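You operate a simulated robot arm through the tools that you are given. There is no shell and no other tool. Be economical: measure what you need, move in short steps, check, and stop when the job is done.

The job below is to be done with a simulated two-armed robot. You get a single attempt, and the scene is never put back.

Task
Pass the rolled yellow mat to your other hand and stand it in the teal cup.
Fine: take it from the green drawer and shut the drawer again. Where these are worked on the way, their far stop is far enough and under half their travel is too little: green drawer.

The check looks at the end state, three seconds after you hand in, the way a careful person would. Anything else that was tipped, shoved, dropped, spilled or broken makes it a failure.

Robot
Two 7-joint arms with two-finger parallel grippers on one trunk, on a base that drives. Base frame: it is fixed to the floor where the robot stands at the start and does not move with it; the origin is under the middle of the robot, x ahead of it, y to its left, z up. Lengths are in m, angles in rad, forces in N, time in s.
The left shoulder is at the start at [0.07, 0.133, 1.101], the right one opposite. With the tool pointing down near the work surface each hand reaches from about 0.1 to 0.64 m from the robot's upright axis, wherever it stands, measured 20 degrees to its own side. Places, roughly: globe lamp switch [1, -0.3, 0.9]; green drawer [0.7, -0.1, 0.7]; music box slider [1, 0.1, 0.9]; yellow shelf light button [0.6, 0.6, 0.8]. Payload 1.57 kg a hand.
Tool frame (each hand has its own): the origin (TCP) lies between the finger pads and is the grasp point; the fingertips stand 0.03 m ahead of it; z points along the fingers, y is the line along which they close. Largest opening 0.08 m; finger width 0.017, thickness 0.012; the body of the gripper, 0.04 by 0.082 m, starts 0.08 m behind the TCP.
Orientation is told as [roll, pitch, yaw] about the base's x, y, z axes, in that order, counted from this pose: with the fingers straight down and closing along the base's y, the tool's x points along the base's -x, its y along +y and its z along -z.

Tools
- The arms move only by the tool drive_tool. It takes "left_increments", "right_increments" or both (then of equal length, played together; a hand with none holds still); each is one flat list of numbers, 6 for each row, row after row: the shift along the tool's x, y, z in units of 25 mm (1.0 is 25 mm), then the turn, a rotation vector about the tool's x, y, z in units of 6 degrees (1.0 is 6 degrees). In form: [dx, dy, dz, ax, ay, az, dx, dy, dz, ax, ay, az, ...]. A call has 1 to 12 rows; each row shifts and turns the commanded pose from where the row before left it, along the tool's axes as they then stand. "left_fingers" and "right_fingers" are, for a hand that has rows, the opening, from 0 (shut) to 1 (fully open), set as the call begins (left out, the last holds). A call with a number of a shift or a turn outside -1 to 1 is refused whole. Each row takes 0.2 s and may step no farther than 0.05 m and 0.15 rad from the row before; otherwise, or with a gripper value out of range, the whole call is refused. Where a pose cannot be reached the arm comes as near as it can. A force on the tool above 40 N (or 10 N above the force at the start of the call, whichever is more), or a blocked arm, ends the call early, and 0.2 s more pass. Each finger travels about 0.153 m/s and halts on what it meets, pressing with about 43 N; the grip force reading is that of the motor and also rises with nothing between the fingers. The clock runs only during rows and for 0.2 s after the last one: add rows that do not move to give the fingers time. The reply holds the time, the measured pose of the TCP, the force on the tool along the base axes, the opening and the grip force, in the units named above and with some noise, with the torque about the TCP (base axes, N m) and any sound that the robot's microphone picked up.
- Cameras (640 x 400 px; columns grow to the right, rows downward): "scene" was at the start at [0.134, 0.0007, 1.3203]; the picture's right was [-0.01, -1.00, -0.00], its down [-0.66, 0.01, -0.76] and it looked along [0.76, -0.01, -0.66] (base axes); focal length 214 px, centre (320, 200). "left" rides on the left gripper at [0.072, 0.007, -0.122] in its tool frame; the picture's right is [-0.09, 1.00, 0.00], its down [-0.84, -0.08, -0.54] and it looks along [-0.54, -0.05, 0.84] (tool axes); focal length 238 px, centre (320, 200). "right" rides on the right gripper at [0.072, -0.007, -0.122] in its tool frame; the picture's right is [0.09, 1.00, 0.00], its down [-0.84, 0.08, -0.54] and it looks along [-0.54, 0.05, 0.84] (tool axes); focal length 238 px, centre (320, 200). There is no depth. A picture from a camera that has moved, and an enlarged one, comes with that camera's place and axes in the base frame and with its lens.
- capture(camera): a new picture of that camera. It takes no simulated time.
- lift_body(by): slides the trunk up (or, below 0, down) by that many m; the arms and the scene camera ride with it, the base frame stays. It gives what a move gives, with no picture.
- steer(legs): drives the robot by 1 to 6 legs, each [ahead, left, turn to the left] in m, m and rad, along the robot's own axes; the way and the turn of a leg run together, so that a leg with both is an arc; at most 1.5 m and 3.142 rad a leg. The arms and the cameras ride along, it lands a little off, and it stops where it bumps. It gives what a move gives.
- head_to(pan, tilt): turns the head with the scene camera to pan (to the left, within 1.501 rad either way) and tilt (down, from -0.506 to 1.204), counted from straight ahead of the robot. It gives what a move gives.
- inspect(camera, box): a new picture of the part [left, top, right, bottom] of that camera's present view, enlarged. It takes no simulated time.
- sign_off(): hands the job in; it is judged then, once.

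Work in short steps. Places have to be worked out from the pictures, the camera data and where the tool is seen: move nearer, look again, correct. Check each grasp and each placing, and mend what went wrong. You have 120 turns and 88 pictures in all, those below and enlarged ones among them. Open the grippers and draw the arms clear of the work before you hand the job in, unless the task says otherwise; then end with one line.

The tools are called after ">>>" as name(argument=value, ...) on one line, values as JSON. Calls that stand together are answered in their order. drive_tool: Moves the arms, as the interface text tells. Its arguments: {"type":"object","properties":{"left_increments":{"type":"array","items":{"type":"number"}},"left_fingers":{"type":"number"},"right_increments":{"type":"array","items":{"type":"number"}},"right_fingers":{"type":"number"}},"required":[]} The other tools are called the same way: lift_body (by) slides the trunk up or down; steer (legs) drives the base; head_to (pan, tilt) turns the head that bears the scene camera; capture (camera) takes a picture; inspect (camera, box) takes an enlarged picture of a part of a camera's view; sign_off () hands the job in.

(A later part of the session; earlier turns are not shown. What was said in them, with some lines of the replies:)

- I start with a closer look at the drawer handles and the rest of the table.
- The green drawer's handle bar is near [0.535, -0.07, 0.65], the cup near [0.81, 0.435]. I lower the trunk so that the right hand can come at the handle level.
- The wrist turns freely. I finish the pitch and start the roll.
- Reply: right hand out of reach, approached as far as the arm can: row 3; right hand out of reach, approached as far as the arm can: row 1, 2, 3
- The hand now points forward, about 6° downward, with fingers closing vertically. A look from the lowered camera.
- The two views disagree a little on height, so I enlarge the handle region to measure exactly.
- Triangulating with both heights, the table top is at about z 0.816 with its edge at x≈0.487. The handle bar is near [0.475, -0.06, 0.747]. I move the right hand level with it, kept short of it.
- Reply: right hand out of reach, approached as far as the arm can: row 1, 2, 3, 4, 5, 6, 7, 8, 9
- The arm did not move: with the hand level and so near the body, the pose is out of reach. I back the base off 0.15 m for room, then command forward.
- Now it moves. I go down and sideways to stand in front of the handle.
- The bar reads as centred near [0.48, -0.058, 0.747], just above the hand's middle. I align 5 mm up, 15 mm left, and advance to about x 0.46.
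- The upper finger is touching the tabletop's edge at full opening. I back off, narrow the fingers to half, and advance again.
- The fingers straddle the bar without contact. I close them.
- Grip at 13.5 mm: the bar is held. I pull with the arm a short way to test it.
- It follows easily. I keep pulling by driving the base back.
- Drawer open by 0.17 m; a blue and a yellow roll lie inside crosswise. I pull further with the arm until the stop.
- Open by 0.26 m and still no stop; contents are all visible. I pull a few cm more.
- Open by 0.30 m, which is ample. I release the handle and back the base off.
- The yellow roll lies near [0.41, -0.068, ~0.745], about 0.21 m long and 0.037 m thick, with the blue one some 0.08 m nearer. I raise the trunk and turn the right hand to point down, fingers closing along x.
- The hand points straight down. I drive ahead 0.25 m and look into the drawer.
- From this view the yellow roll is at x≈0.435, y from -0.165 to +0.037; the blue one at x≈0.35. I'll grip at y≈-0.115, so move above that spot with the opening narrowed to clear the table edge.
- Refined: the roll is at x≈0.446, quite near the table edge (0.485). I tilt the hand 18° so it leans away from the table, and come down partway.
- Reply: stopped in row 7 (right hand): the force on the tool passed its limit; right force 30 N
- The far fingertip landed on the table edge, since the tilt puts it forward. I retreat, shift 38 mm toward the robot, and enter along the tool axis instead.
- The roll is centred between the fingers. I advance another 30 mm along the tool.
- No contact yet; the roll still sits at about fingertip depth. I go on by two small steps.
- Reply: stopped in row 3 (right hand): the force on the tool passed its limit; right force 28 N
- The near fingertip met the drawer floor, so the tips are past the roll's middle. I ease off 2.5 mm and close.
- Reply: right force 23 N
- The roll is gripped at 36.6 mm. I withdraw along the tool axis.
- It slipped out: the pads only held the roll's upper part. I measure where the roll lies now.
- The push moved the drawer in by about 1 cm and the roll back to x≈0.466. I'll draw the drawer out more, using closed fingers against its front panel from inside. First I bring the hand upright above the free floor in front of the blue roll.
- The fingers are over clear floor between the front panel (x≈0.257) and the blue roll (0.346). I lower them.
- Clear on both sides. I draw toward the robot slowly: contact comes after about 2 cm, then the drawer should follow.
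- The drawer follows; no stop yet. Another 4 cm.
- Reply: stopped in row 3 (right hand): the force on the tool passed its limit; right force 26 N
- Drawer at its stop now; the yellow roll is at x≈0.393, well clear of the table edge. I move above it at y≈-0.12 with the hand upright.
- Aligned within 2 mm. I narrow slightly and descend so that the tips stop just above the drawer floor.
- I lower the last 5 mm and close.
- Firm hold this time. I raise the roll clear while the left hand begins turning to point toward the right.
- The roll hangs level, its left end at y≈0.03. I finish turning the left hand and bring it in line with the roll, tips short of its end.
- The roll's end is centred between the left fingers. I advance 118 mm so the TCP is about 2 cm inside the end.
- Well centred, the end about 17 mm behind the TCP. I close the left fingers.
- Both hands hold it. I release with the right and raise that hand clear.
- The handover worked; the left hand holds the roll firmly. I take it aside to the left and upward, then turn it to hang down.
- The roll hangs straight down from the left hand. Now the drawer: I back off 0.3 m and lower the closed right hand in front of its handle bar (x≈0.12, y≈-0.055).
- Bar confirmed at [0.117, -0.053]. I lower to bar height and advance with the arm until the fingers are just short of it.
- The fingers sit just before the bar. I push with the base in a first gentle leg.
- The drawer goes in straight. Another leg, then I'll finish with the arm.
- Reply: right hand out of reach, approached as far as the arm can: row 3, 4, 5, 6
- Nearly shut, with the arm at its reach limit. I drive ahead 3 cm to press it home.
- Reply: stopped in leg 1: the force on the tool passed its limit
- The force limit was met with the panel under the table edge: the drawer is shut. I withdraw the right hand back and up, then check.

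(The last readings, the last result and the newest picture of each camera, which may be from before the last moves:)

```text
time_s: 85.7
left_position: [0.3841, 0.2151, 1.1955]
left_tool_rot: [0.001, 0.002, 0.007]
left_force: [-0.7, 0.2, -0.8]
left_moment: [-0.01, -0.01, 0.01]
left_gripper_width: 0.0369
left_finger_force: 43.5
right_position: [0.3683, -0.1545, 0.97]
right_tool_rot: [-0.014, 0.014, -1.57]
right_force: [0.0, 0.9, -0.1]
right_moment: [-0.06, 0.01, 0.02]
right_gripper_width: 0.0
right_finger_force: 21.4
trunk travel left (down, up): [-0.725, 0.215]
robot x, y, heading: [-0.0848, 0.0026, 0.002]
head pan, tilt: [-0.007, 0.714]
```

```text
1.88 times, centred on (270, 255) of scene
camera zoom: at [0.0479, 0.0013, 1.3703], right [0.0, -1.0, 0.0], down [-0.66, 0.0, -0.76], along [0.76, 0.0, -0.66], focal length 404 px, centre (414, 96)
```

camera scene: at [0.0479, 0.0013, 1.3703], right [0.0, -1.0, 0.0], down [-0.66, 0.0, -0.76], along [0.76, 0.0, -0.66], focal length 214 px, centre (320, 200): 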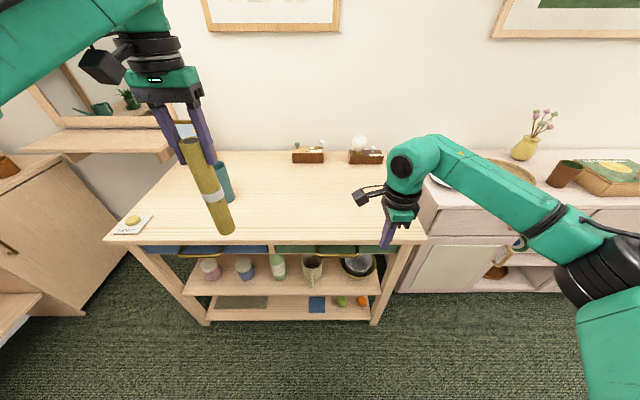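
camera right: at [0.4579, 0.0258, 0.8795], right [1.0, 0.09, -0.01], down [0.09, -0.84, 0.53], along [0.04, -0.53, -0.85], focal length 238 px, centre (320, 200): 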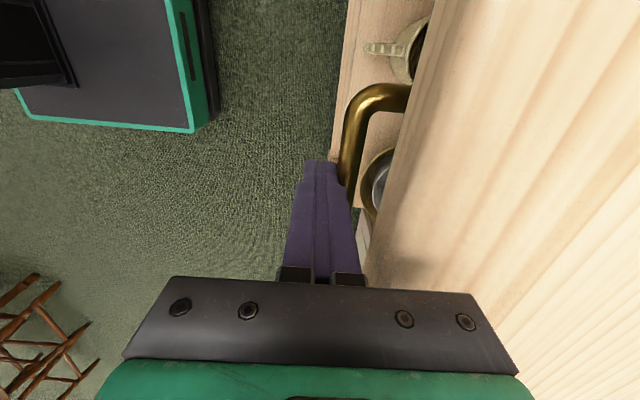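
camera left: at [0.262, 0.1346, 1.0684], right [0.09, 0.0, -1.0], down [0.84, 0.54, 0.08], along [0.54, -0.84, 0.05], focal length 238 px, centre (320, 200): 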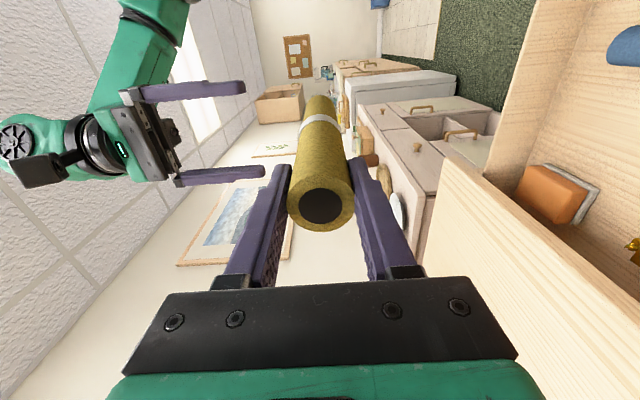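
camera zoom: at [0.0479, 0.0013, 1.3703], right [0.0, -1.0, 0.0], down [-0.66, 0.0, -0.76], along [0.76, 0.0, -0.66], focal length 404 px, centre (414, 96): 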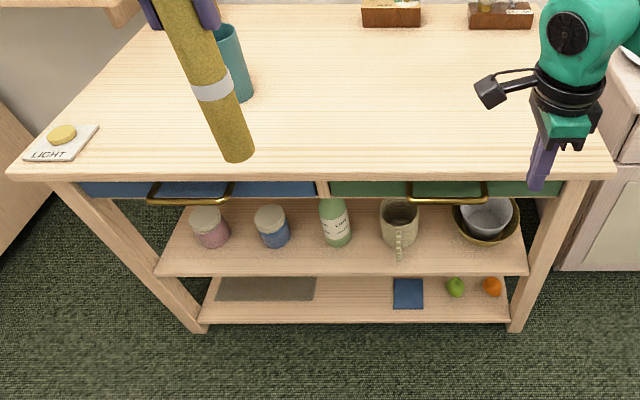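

The green drawer is flush with its neighbour. From the early pictures, with the table at z 0.816, the cup is at about [0.688, 0.366] with its rim at 0.972 and 0.08 m across. I raise the trunk and drive left and ahead, keeping the roll short of the cup.

>>> lift_body(by=0.1)

>>> steer(legs=[[0, 0.14, 0], [0.15, 0, 0]])

>>> capture(camera="scene")

>>> capture(camera="left")

```text
time_s: 87.0
left_position: [0.3863, 0.2154, 1.2952]
left_tool_rot: [-0.001, 0.002, 0.005]
left_force: [-0.2, 0.0, -1.7]
left_moment: [0.01, 0.0, -0.02]
left_gripper_width: 0.0371
left_finger_force: 43.3
right_position: [0.3684, -0.1549, 1.0696]
right_tool_rot: [-0.015, 0.013, -1.57]
right_force: [0.2, 0.4, -0.1]
right_moment: [0.04, 0.0, -0.03]
right_gripper_width: 0.0
right_finger_force: 21.5
trunk travel left (down, up): [-0.825, 0.115]
robot x, y, heading: [-0.0817, -0.0016, 0.007]
head pan, tilt: [-0.007, 0.714]
```

```text
time_s: 89.3
left_position: [0.5276, 0.356, 1.2979]
left_tool_rot: [-0.002, -0.001, 0.006]
left_force: [0.3, -0.5, -0.6]
left_moment: [0.0, -0.05, -0.01]
left_gripper_width: 0.0366
left_finger_force: 43.0
right_position: [0.5122, -0.0144, 1.0709]
right_tool_rot: [-0.011, 0.014, -1.573]
right_force: [-0.5, 1.0, -0.3]
right_moment: [-0.03, -0.03, -0.03]
right_gripper_width: 0.0002
right_finger_force: 21.7
trunk travel left (down, up): [-0.825, 0.115]
robot x, y, heading: [0.067, 0.1401, -0.001]
head pan, tilt: [-0.007, 0.714]
```

```text
32 pictures are left
camera scene: at [0.1907, 0.1423, 1.4707], right [0.0, -1.0, 0.0], down [-0.65, 0.0, -0.76], along [0.76, 0.0, -0.65], focal length 214 px, centre (320, 200)
```

scene: 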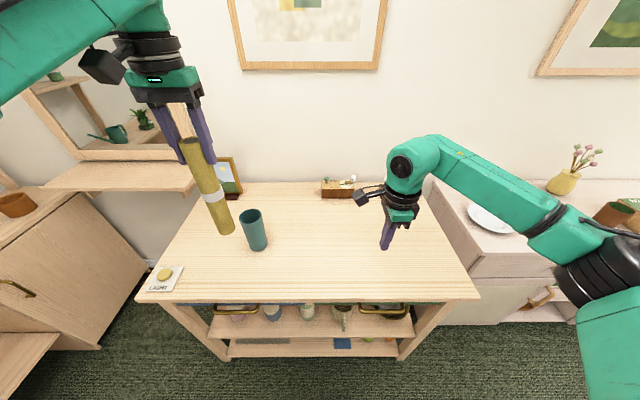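

```text
31 pictures are left
camera left: at [0.4563, 0.3622, 1.4182], right [0.09, 1.0, 0.0], down [0.84, -0.07, 0.54], along [0.54, -0.05, -0.84], focal length 238 px, centre (320, 200)
```

left: 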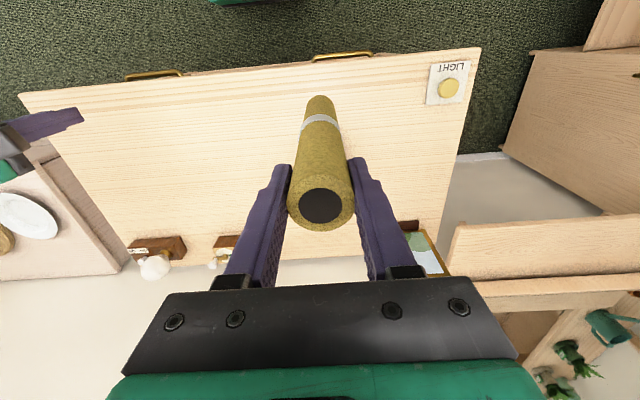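

The cup stands free in view from the scene camera. I enlarge it to fix its place.

>>> inspect(camera="scene", box=[170, 130, 310, 270])

```text
2.86 times, centred on (240, 200) of scene
camera zoom: at [0.1907, 0.1423, 1.4707], right [0.0, -1.0, 0.0], down [-0.65, 0.0, -0.76], along [0.76, 0.0, -0.65], focal length 613 px, centre (549, 200)
```

zoom: 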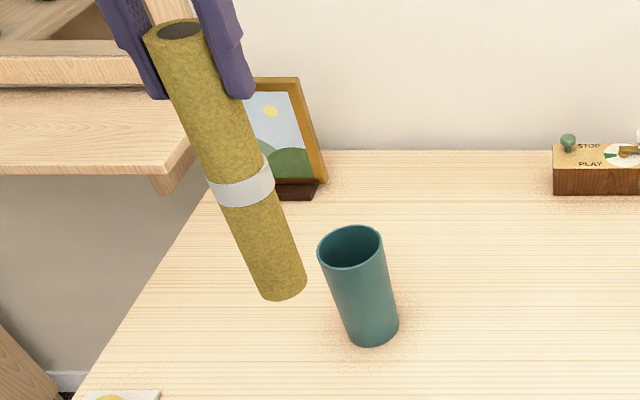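

The cup's axis is at about [0.691, 0.372], rim z≈0.966; the roll's bottom is at about z 1.086. I drive 0.08 m ahead and reach the rest with the arm.

>>> steer(legs=[[0.08, 0, 0]])

>>> drive_tool(left_increments=[-0.8, 0.15, 0, 0, 0, 0, -0.8, 0.15, 0, 0, 0, 0, -0.8, 0.15, 0, 0, 0, 0, 0, 0, 0, 0, 0, 0])

>>> inspect(camera="scene", box=[150, 100, 330, 280])

```text
time_s: 90.4
left_position: [0.6054, 0.3552, 1.2988]
left_tool_rot: [0.0, -0.004, 0.007]
left_force: [-0.2, 0.4, -1.5]
left_moment: [-0.03, -0.06, -0.02]
left_gripper_width: 0.0368
left_finger_force: 42.6
right_position: [0.5887, -0.0149, 1.0724]
right_tool_rot: [-0.008, 0.014, -1.573]
right_force: [-1.1, -0.5, -0.3]
right_moment: [0.01, -0.06, 0.01]
right_gripper_width: 0.0
right_finger_force: 21.2
trunk travel left (down, up): [-0.825, 0.115]
robot x, y, heading: [0.1397, 0.1448, 0.005]
head pan, tilt: [-0.007, 0.714]
```

```text
time_s: 91.4
left_position: [0.6729, 0.3659, 1.2957]
left_tool_rot: [-0.001, 0.0, 0.005]
left_force: [-0.4, -0.8, -1.2]
left_moment: [0.01, 0.0, -0.02]
left_gripper_width: 0.0367
left_finger_force: 43.0
right_position: [0.5942, -0.0142, 1.0703]
right_tool_rot: [-0.014, 0.015, -1.572]
right_force: [0.3, -0.2, -0.1]
right_moment: [0.05, 0.02, 0.0]
right_gripper_width: 0.0001
right_finger_force: 21.3
trunk travel left (down, up): [-0.825, 0.115]
robot x, y, heading: [0.1401, 0.1429, 0.007]
head pan, tilt: [-0.007, 0.714]
```

```text
2.22 times, centred on (240, 190) of scene
camera zoom: at [0.2746, 0.1422, 1.4703], right [0.0, -1.0, 0.0], down [-0.66, 0.0, -0.76], along [0.76, 0.0, -0.66], focal length 477 px, centre (498, 222)
```

zoom: 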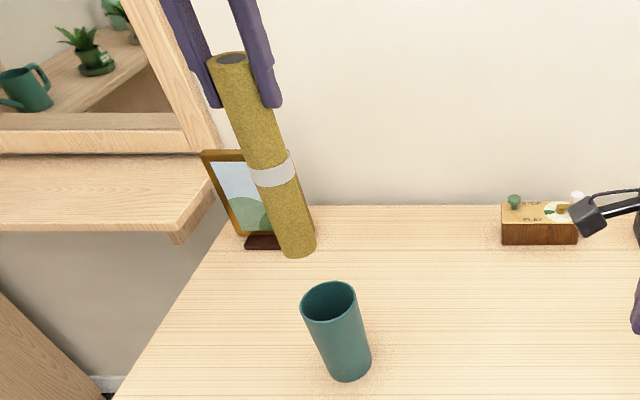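

Relative to the roll's lower end, the cup is 20 mm further ahead and about 3 mm left. I correct and lower the trunk until the end is just above the rim.

>>> drive_tool(left_increments=[-0.8, 0.1, 0, 0, 0, 0, 0, 0, 0, 0, 0, 0])

>>> lift_body(by=-0.095)

>>> inspect(camera="scene", box=[150, 100, 330, 280])

>>> capture(camera="right")

```text
time_s: 92.0
left_position: [0.6914, 0.3693, 1.2962]
left_tool_rot: [0.0, 0.002, 0.004]
left_force: [-0.4, 0.5, -2.0]
left_moment: [-0.01, -0.01, 0.02]
left_gripper_width: 0.0368
left_finger_force: 43.0
right_position: [0.5936, -0.0146, 1.0695]
right_tool_rot: [-0.013, 0.013, -1.572]
right_force: [0.1, 0.4, 0.3]
right_moment: [0.02, 0.0, 0.02]
right_gripper_width: 0.0001
right_finger_force: 21.4
trunk travel left (down, up): [-0.825, 0.115]
robot x, y, heading: [0.1411, 0.1413, 0.002]
head pan, tilt: [-0.007, 0.714]
```

```text
time_s: 93.2
left_position: [0.6912, 0.3693, 1.2008]
left_tool_rot: [0.001, 0.0, 0.003]
left_force: [0.0, -1.3, -0.3]
left_moment: [0.0, 0.0, -0.04]
left_gripper_width: 0.0367
left_finger_force: 43.3
right_position: [0.5942, -0.0144, 0.975]
right_tool_rot: [-0.011, 0.015, -1.572]
right_force: [0.5, 0.3, -0.3]
right_moment: [-0.02, 0.04, 0.01]
right_gripper_width: 0.0
right_finger_force: 21.6
trunk travel left (down, up): [-0.73, 0.21]
robot x, y, heading: [0.1417, 0.1432, 0.001]
head pan, tilt: [-0.007, 0.714]
```

```text
2.22 times, centred on (240, 190) of scene
camera zoom: at [0.2742, 0.1423, 1.3754], right [0.0, -1.0, 0.0], down [-0.66, 0.0, -0.76], along [0.76, 0.0, -0.66], focal length 477 px, centre (498, 222)
```

zoom: 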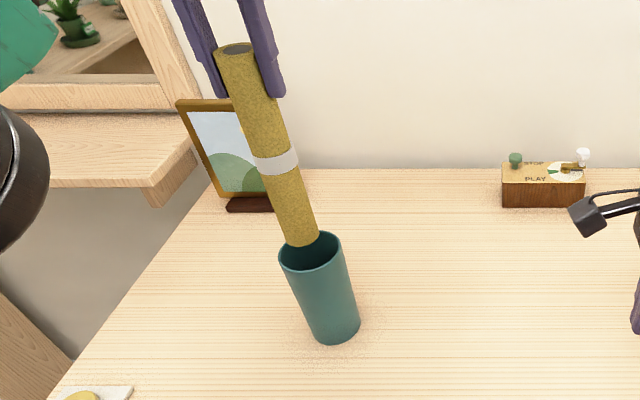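

```text
27 pictures are left
camera right: at [0.5888, 0.0561, 1.0985], right [1.0, 0.09, -0.01], down [0.08, -0.84, 0.53], along [0.04, -0.53, -0.85], focal length 238 px, centre (320, 200)
```

right: 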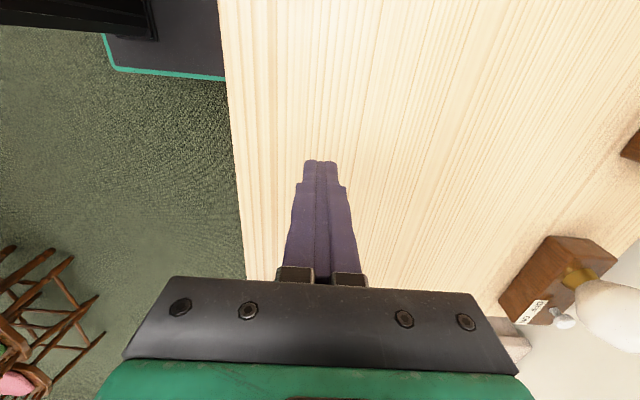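

The roll's end sits over the cup opening within about 5 mm. Before lowering on, I raise the right hand, which would otherwise meet the table, and nudge the left by 4 mm each way.

>>> drive_tool(left_increments=[0.15, -0.15, 0, 0, 0, 0, 0, 0, 0, 0, 0, 0, 0, 0, 0, 0, 0, 0, 0, 0, 0, 0, 0, 0, 0, 0, 0, 0, 0, 0, 0, 0, 0, 0, 0, 0, 0, 0, 0, 0, 0, 0, 0, 0, 0, 0, 0, 0, 0, 0, 0, 0, 0, 0, 0, 0, 0, 0, 0, 0], right_increments=[0, -0.6, -1, 0, 0, 0, 0, -0.6, -1, 0, 0, 0, 0, -0.6, -1, 0, 0, 0, 0, -0.6, -1, 0, 0, 0, 0, -0.6, -1, 0, 0, 0, 0, -0.6, -1, 0, 0, 0, 0, -0.6, -1, 0, 0, 0, 0, -0.6, -1, 0, 0, 0, 0, -0.6, -1, 0, 0, 0, 0, -0.6, -1, 0, 0, 0])

>>> lift_body(by=-0.06)

>>> inspect(camera="scene", box=[150, 100, 330, 280])

```text
time_s: 95.5
left_position: [0.685, 0.3655, 1.2022]
left_tool_rot: [0.001, 0.001, 0.004]
left_force: [-1.1, 0.1, -1.1]
left_moment: [0.01, -0.01, -0.02]
left_gripper_width: 0.0369
left_finger_force: 42.8
right_position: [0.4466, -0.0174, 1.2258]
right_tool_rot: [-0.014, 0.013, -1.572]
right_force: [-0.1, -1.1, 0.3]
right_moment: [-0.02, 0.0, 0.0]
right_gripper_width: 0.0
right_finger_force: 20.6
trunk travel left (down, up): [-0.73, 0.21]
robot x, y, heading: [0.1399, 0.1422, 0.009]
head pan, tilt: [-0.007, 0.714]
```

```text
time_s: 96.5
left_position: [0.6866, 0.3642, 1.1414]
left_tool_rot: [0.001, -0.002, 0.004]
left_force: [0.2, 0.1, -1.4]
left_moment: [-0.02, 0.0, 0.02]
left_gripper_width: 0.0369
left_finger_force: 42.4
right_position: [0.4485, -0.0188, 1.1664]
right_tool_rot: [-0.014, 0.014, -1.572]
right_force: [-0.3, -0.5, 0.2]
right_moment: [-0.02, -0.01, -0.01]
right_gripper_width: 0.0001
right_finger_force: 21.9
trunk travel left (down, up): [-0.67, 0.27]
robot x, y, heading: [0.1428, 0.1386, 0.008]
head pan, tilt: [-0.007, 0.714]
```

```text
2.22 times, centred on (240, 190) of scene
camera zoom: at [0.2742, 0.1421, 1.3153], right [0.0, -1.0, 0.0], down [-0.66, 0.0, -0.76], along [0.76, 0.0, -0.66], focal length 477 px, centre (498, 222)
```

zoom: 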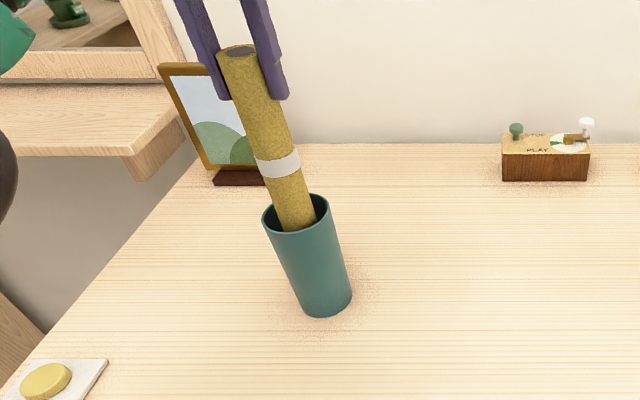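

It has entered the cup cleanly. I lower further.

>>> lift_body(by=-0.07)

>>> inspect(camera="scene", box=[150, 80, 330, 260])

```text
time_s: 97.5
left_position: [0.6865, 0.3639, 1.0713]
left_tool_rot: [-0.001, -0.001, 0.005]
left_force: [-0.8, 0.9, 0.0]
left_moment: [0.0, 0.0, -0.05]
left_gripper_width: 0.037
left_finger_force: 42.3
right_position: [0.4483, -0.0184, 1.0966]
right_tool_rot: [-0.014, 0.014, -1.572]
right_force: [0.0, -0.1, -0.1]
right_moment: [0.02, 0.02, -0.03]
right_gripper_width: 0.0001
right_finger_force: 20.6
trunk travel left (down, up): [-0.6, 0.34]
robot x, y, heading: [0.1385, 0.1445, 0.003]
head pan, tilt: [-0.007, 0.714]
```

```text
2.22 times, centred on (240, 170) of scene
camera zoom: at [0.2743, 0.1421, 1.2453], right [0.0, -1.0, 0.0], down [-0.66, 0.0, -0.76], along [0.76, 0.0, -0.66], focal length 477 px, centre (498, 267)
```

zoom: 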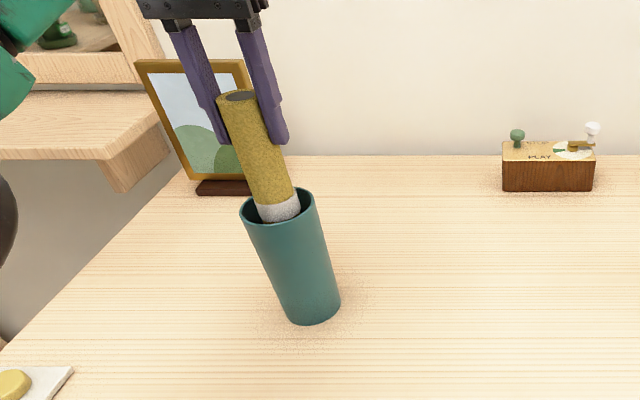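

No contact so far. I lower 25 mm by trunk, then feel for the cup's bottom with small arm steps.

>>> lift_body(by=-0.025)

>>> drive_tool(left_increments=[0, 0, 0.15, 0, 0, 0, 0, 0, 0.15, 0, 0, 0, 0, 0, 0, 0, 0, 0])

```text
time_s: 98.2
left_position: [0.6873, 0.3642, 1.0459]
left_tool_rot: [0.0, -0.001, 0.005]
left_force: [0.1, -0.3, -0.2]
left_moment: [0.03, 0.02, -0.02]
left_gripper_width: 0.0369
left_finger_force: 42.8
right_position: [0.4472, -0.0185, 1.0721]
right_tool_rot: [-0.013, 0.013, -1.572]
right_force: [-0.4, -0.6, -0.1]
right_moment: [0.01, -0.03, 0.03]
right_gripper_width: 0.0
right_finger_force: 21.1
trunk travel left (down, up): [-0.575, 0.365]
robot x, y, heading: [0.1405, 0.1429, 0.004]
head pan, tilt: [-0.007, 0.714]
```

```text
time_s: 99.0
left_position: [0.6857, 0.3651, 1.0384]
left_tool_rot: [0.0, 0.0, 0.005]
left_force: [-0.6, 0.5, -1.1]
left_moment: [0.01, 0.01, -0.01]
left_gripper_width: 0.037
left_finger_force: 42.7
right_position: [0.4491, -0.019, 1.0713]
right_tool_rot: [-0.014, 0.014, -1.572]
right_force: [-0.2, -0.1, -0.5]
right_moment: [-0.01, 0.01, -0.01]
right_gripper_width: 0.0
right_finger_force: 21.0
trunk travel left (down, up): [-0.575, 0.365]
robot x, y, heading: [0.1385, 0.1427, 0.004]
head pan, tilt: [-0.007, 0.714]
```

Still free. A few more small steps, watching the force.

>>> drive_tool(left_increments=[0, 0, 0.15, 0, 0, 0, 0, 0, 0.15, 0, 0, 0, 0, 0, 0, 0, 0, 0])

>>> inspect(camera="scene", box=[170, 90, 310, 230])

```text
time_s: 99.8
left_position: [0.6856, 0.3645, 1.0307]
left_tool_rot: [-0.001, -0.001, 0.004]
left_force: [1.0, 0.7, 4.6]
left_moment: [0.05, -0.24, -0.01]
left_gripper_width: 0.037
left_finger_force: 43.5
right_position: [0.4483, -0.0185, 1.0711]
right_tool_rot: [-0.015, 0.014, -1.573]
right_force: [0.4, -0.5, 0.3]
right_moment: [0.0, -0.01, 0.05]
right_gripper_width: 0.0001
right_finger_force: 21.7
trunk travel left (down, up): [-0.575, 0.365]
robot x, y, heading: [0.1401, 0.1407, 0.009]
head pan, tilt: [-0.007, 0.714]
```

```text
2.86 times, centred on (240, 160) of scene
camera zoom: at [0.2737, 0.1418, 1.2205], right [0.0, -1.0, 0.0], down [-0.66, 0.0, -0.76], along [0.76, 0.0, -0.66], focal length 613 px, centre (549, 314)
```

zoom: 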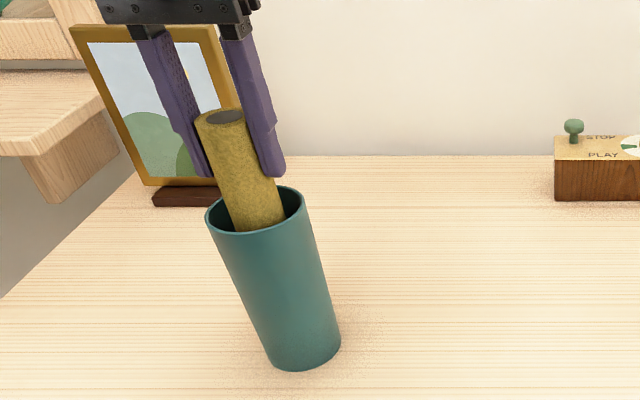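

The roll stands on the cup's bottom (4.6 N upward). I release, wait, and raise the left hand straight up.

>>> drive_tool(left_increments=[0, 0, 0, 0, 0, 0, 0, 0, 0, 0, 0, 0, 0, 0, 0, 0, 0, 0], left_fingers=0.8)

>>> inspect(camera="scene", box=[170, 90, 310, 230])

```text
time_s: 100.6
left_position: [0.6868, 0.3642, 1.0314]
left_tool_rot: [0.0, -0.001, 0.006]
left_force: [0.0, -0.1, -0.1]
left_moment: [0.02, -0.02, 0.0]
left_gripper_width: 0.064
left_finger_force: 0.1
right_position: [0.4485, -0.0182, 1.0709]
right_tool_rot: [-0.014, 0.014, -1.573]
right_force: [0.4, -0.2, 0.3]
right_moment: [0.02, -0.04, -0.02]
right_gripper_width: 0.0002
right_finger_force: 21.1
trunk travel left (down, up): [-0.575, 0.365]
robot x, y, heading: [0.1379, 0.1452, 0.005]
head pan, tilt: [-0.007, 0.714]
```

```text
2.86 times, centred on (240, 160) of scene
camera zoom: at [0.2744, 0.1421, 1.2203], right [0.0, -1.0, 0.0], down [-0.66, 0.0, -0.76], along [0.76, 0.0, -0.66], focal length 613 px, centre (549, 314)
```

zoom: 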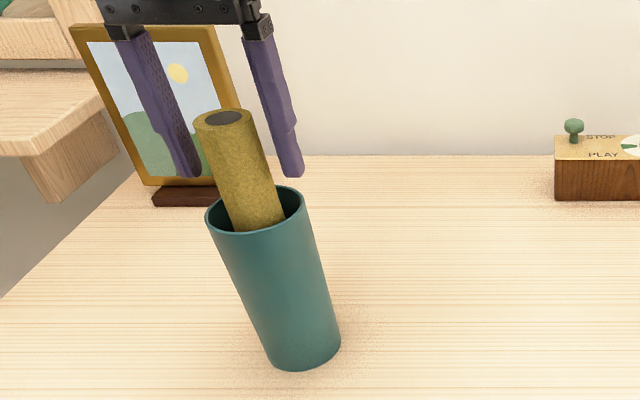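

The roll stands by itself, free of both fingers. I lift the left hand straight up and open the right gripper.

>>> drive_tool(left_increments=[0, 0, -0.6, 0, 0, 0, 0, 0, -1, 0, 0, 0, 0, 0, -1, 0, 0, 0, 0, 0, -1, 0, 0, 0, 0, 0, -1, 0, 0, 0, 0, 0, -1, 0, 0, 0, 0, 0, -1, 0, 0, 0], right_increments=[0, 0, 0, 0, 0, 0, 0, 0, 0, 0, 0, 0, 0, 0, 0, 0, 0, 0, 0, 0, 0, 0, 0, 0, 0, 0, 0, 0, 0, 0, 0, 0, 0, 0, 0, 0, 0, 0, 0, 0, 0, 0], right_fingers=1)

>>> steer(legs=[[-0.4, 0, 0]])

>>> capture(camera="scene")

```text
time_s: 102.2
left_position: [0.6487, 0.3467, 1.106]
left_tool_rot: [0.0, 0.006, 0.004]
left_force: [-0.6, -0.5, -1.0]
left_moment: [0.04, 0.03, 0.01]
left_gripper_width: 0.0639
left_finger_force: 0.1
left hand out of reach, approached as far as the arm can: row 2, 3, 4, 5, 6, 7
right_position: [0.4487, -0.0187, 1.0721]
right_tool_rot: [-0.014, 0.013, -1.572]
right_force: [-0.5, -0.2, -1.0]
right_moment: [-0.01, 0.03, -0.05]
right_gripper_width: 0.0801
right_finger_force: 0.0
trunk travel left (down, up): [-0.575, 0.365]
robot x, y, heading: [0.1403, 0.1438, 0.002]
head pan, tilt: [-0.007, 0.714]
```

```text
time_s: 104.7
left_position: [0.2471, 0.3464, 1.105]
left_tool_rot: [-0.001, 0.007, 0.009]
left_force: [-0.5, 0.3, -0.5]
left_moment: [-0.02, 0.0, -0.01]
left_gripper_width: 0.0641
left_finger_force: 0.1
right_position: [0.048, -0.0195, 1.0719]
right_tool_rot: [-0.013, 0.014, -1.57]
right_force: [-0.1, -0.3, 0.5]
right_moment: [-0.02, -0.01, 0.02]
right_gripper_width: 0.0799
right_finger_force: 0.1
trunk travel left (down, up): [-0.575, 0.365]
robot x, y, heading: [-0.2608, 0.135, 0.01]
head pan, tilt: [-0.007, 0.714]
```

```text
22 pictures are left
camera scene: at [-0.1264, 0.1403, 1.2203], right [0.0, -1.0, 0.0], down [-0.66, 0.0, -0.76], along [0.76, 0.0, -0.66], focal length 214 px, centre (320, 200)
```

scene: 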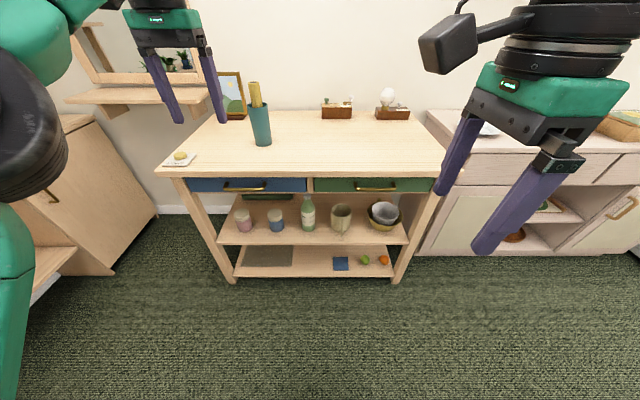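

The arm veered a little while lifting, but the roll and cup seem undisturbed. I check them and the drawer enlarged.

>>> inspect(camera="scene", box=[210, 60, 310, 160])

>>> inspect(camera="scene", box=[160, 140, 450, 290])

```text
4.00 times, centred on (260, 110) of scene
camera zoom: at [-0.1264, 0.1403, 1.2203], right [0.0, -1.0, 0.0], down [-0.66, 0.0, -0.76], along [0.76, 0.0, -0.66], focal length 858 px, centre (560, 560)
```

zoom: 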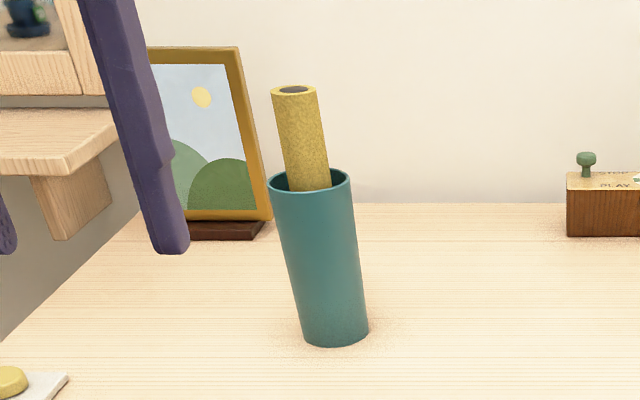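

```text
2.21 times, centred on (305, 215) of scene
camera zoom: at [-0.1264, 0.1403, 1.2203], right [0.0, -1.0, 0.0], down [-0.66, 0.0, -0.76], along [0.76, 0.0, -0.66], focal length 473 px, centre (353, 167)
```

zoom: 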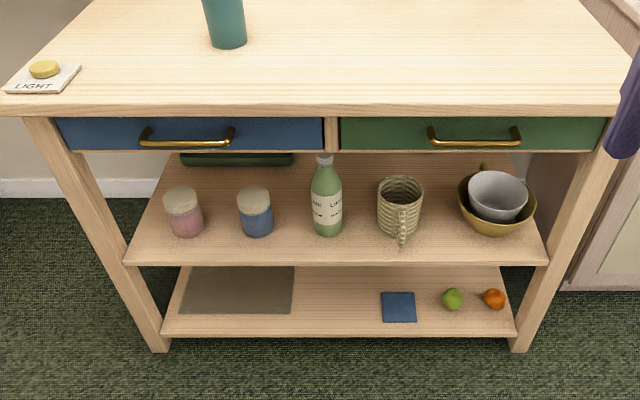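

The roll stands in the upright cup, the green drawer is flush with its neighbour, and nothing else looks disturbed. Both grippers are open and clear, so I hand in.

>>> sign_off()

```text
The job is handed in.
```

The rolled yellow mat was taken from the green drawer with the right hand, passed to the left, and is standing in the teal cup; the drawer is shut again.
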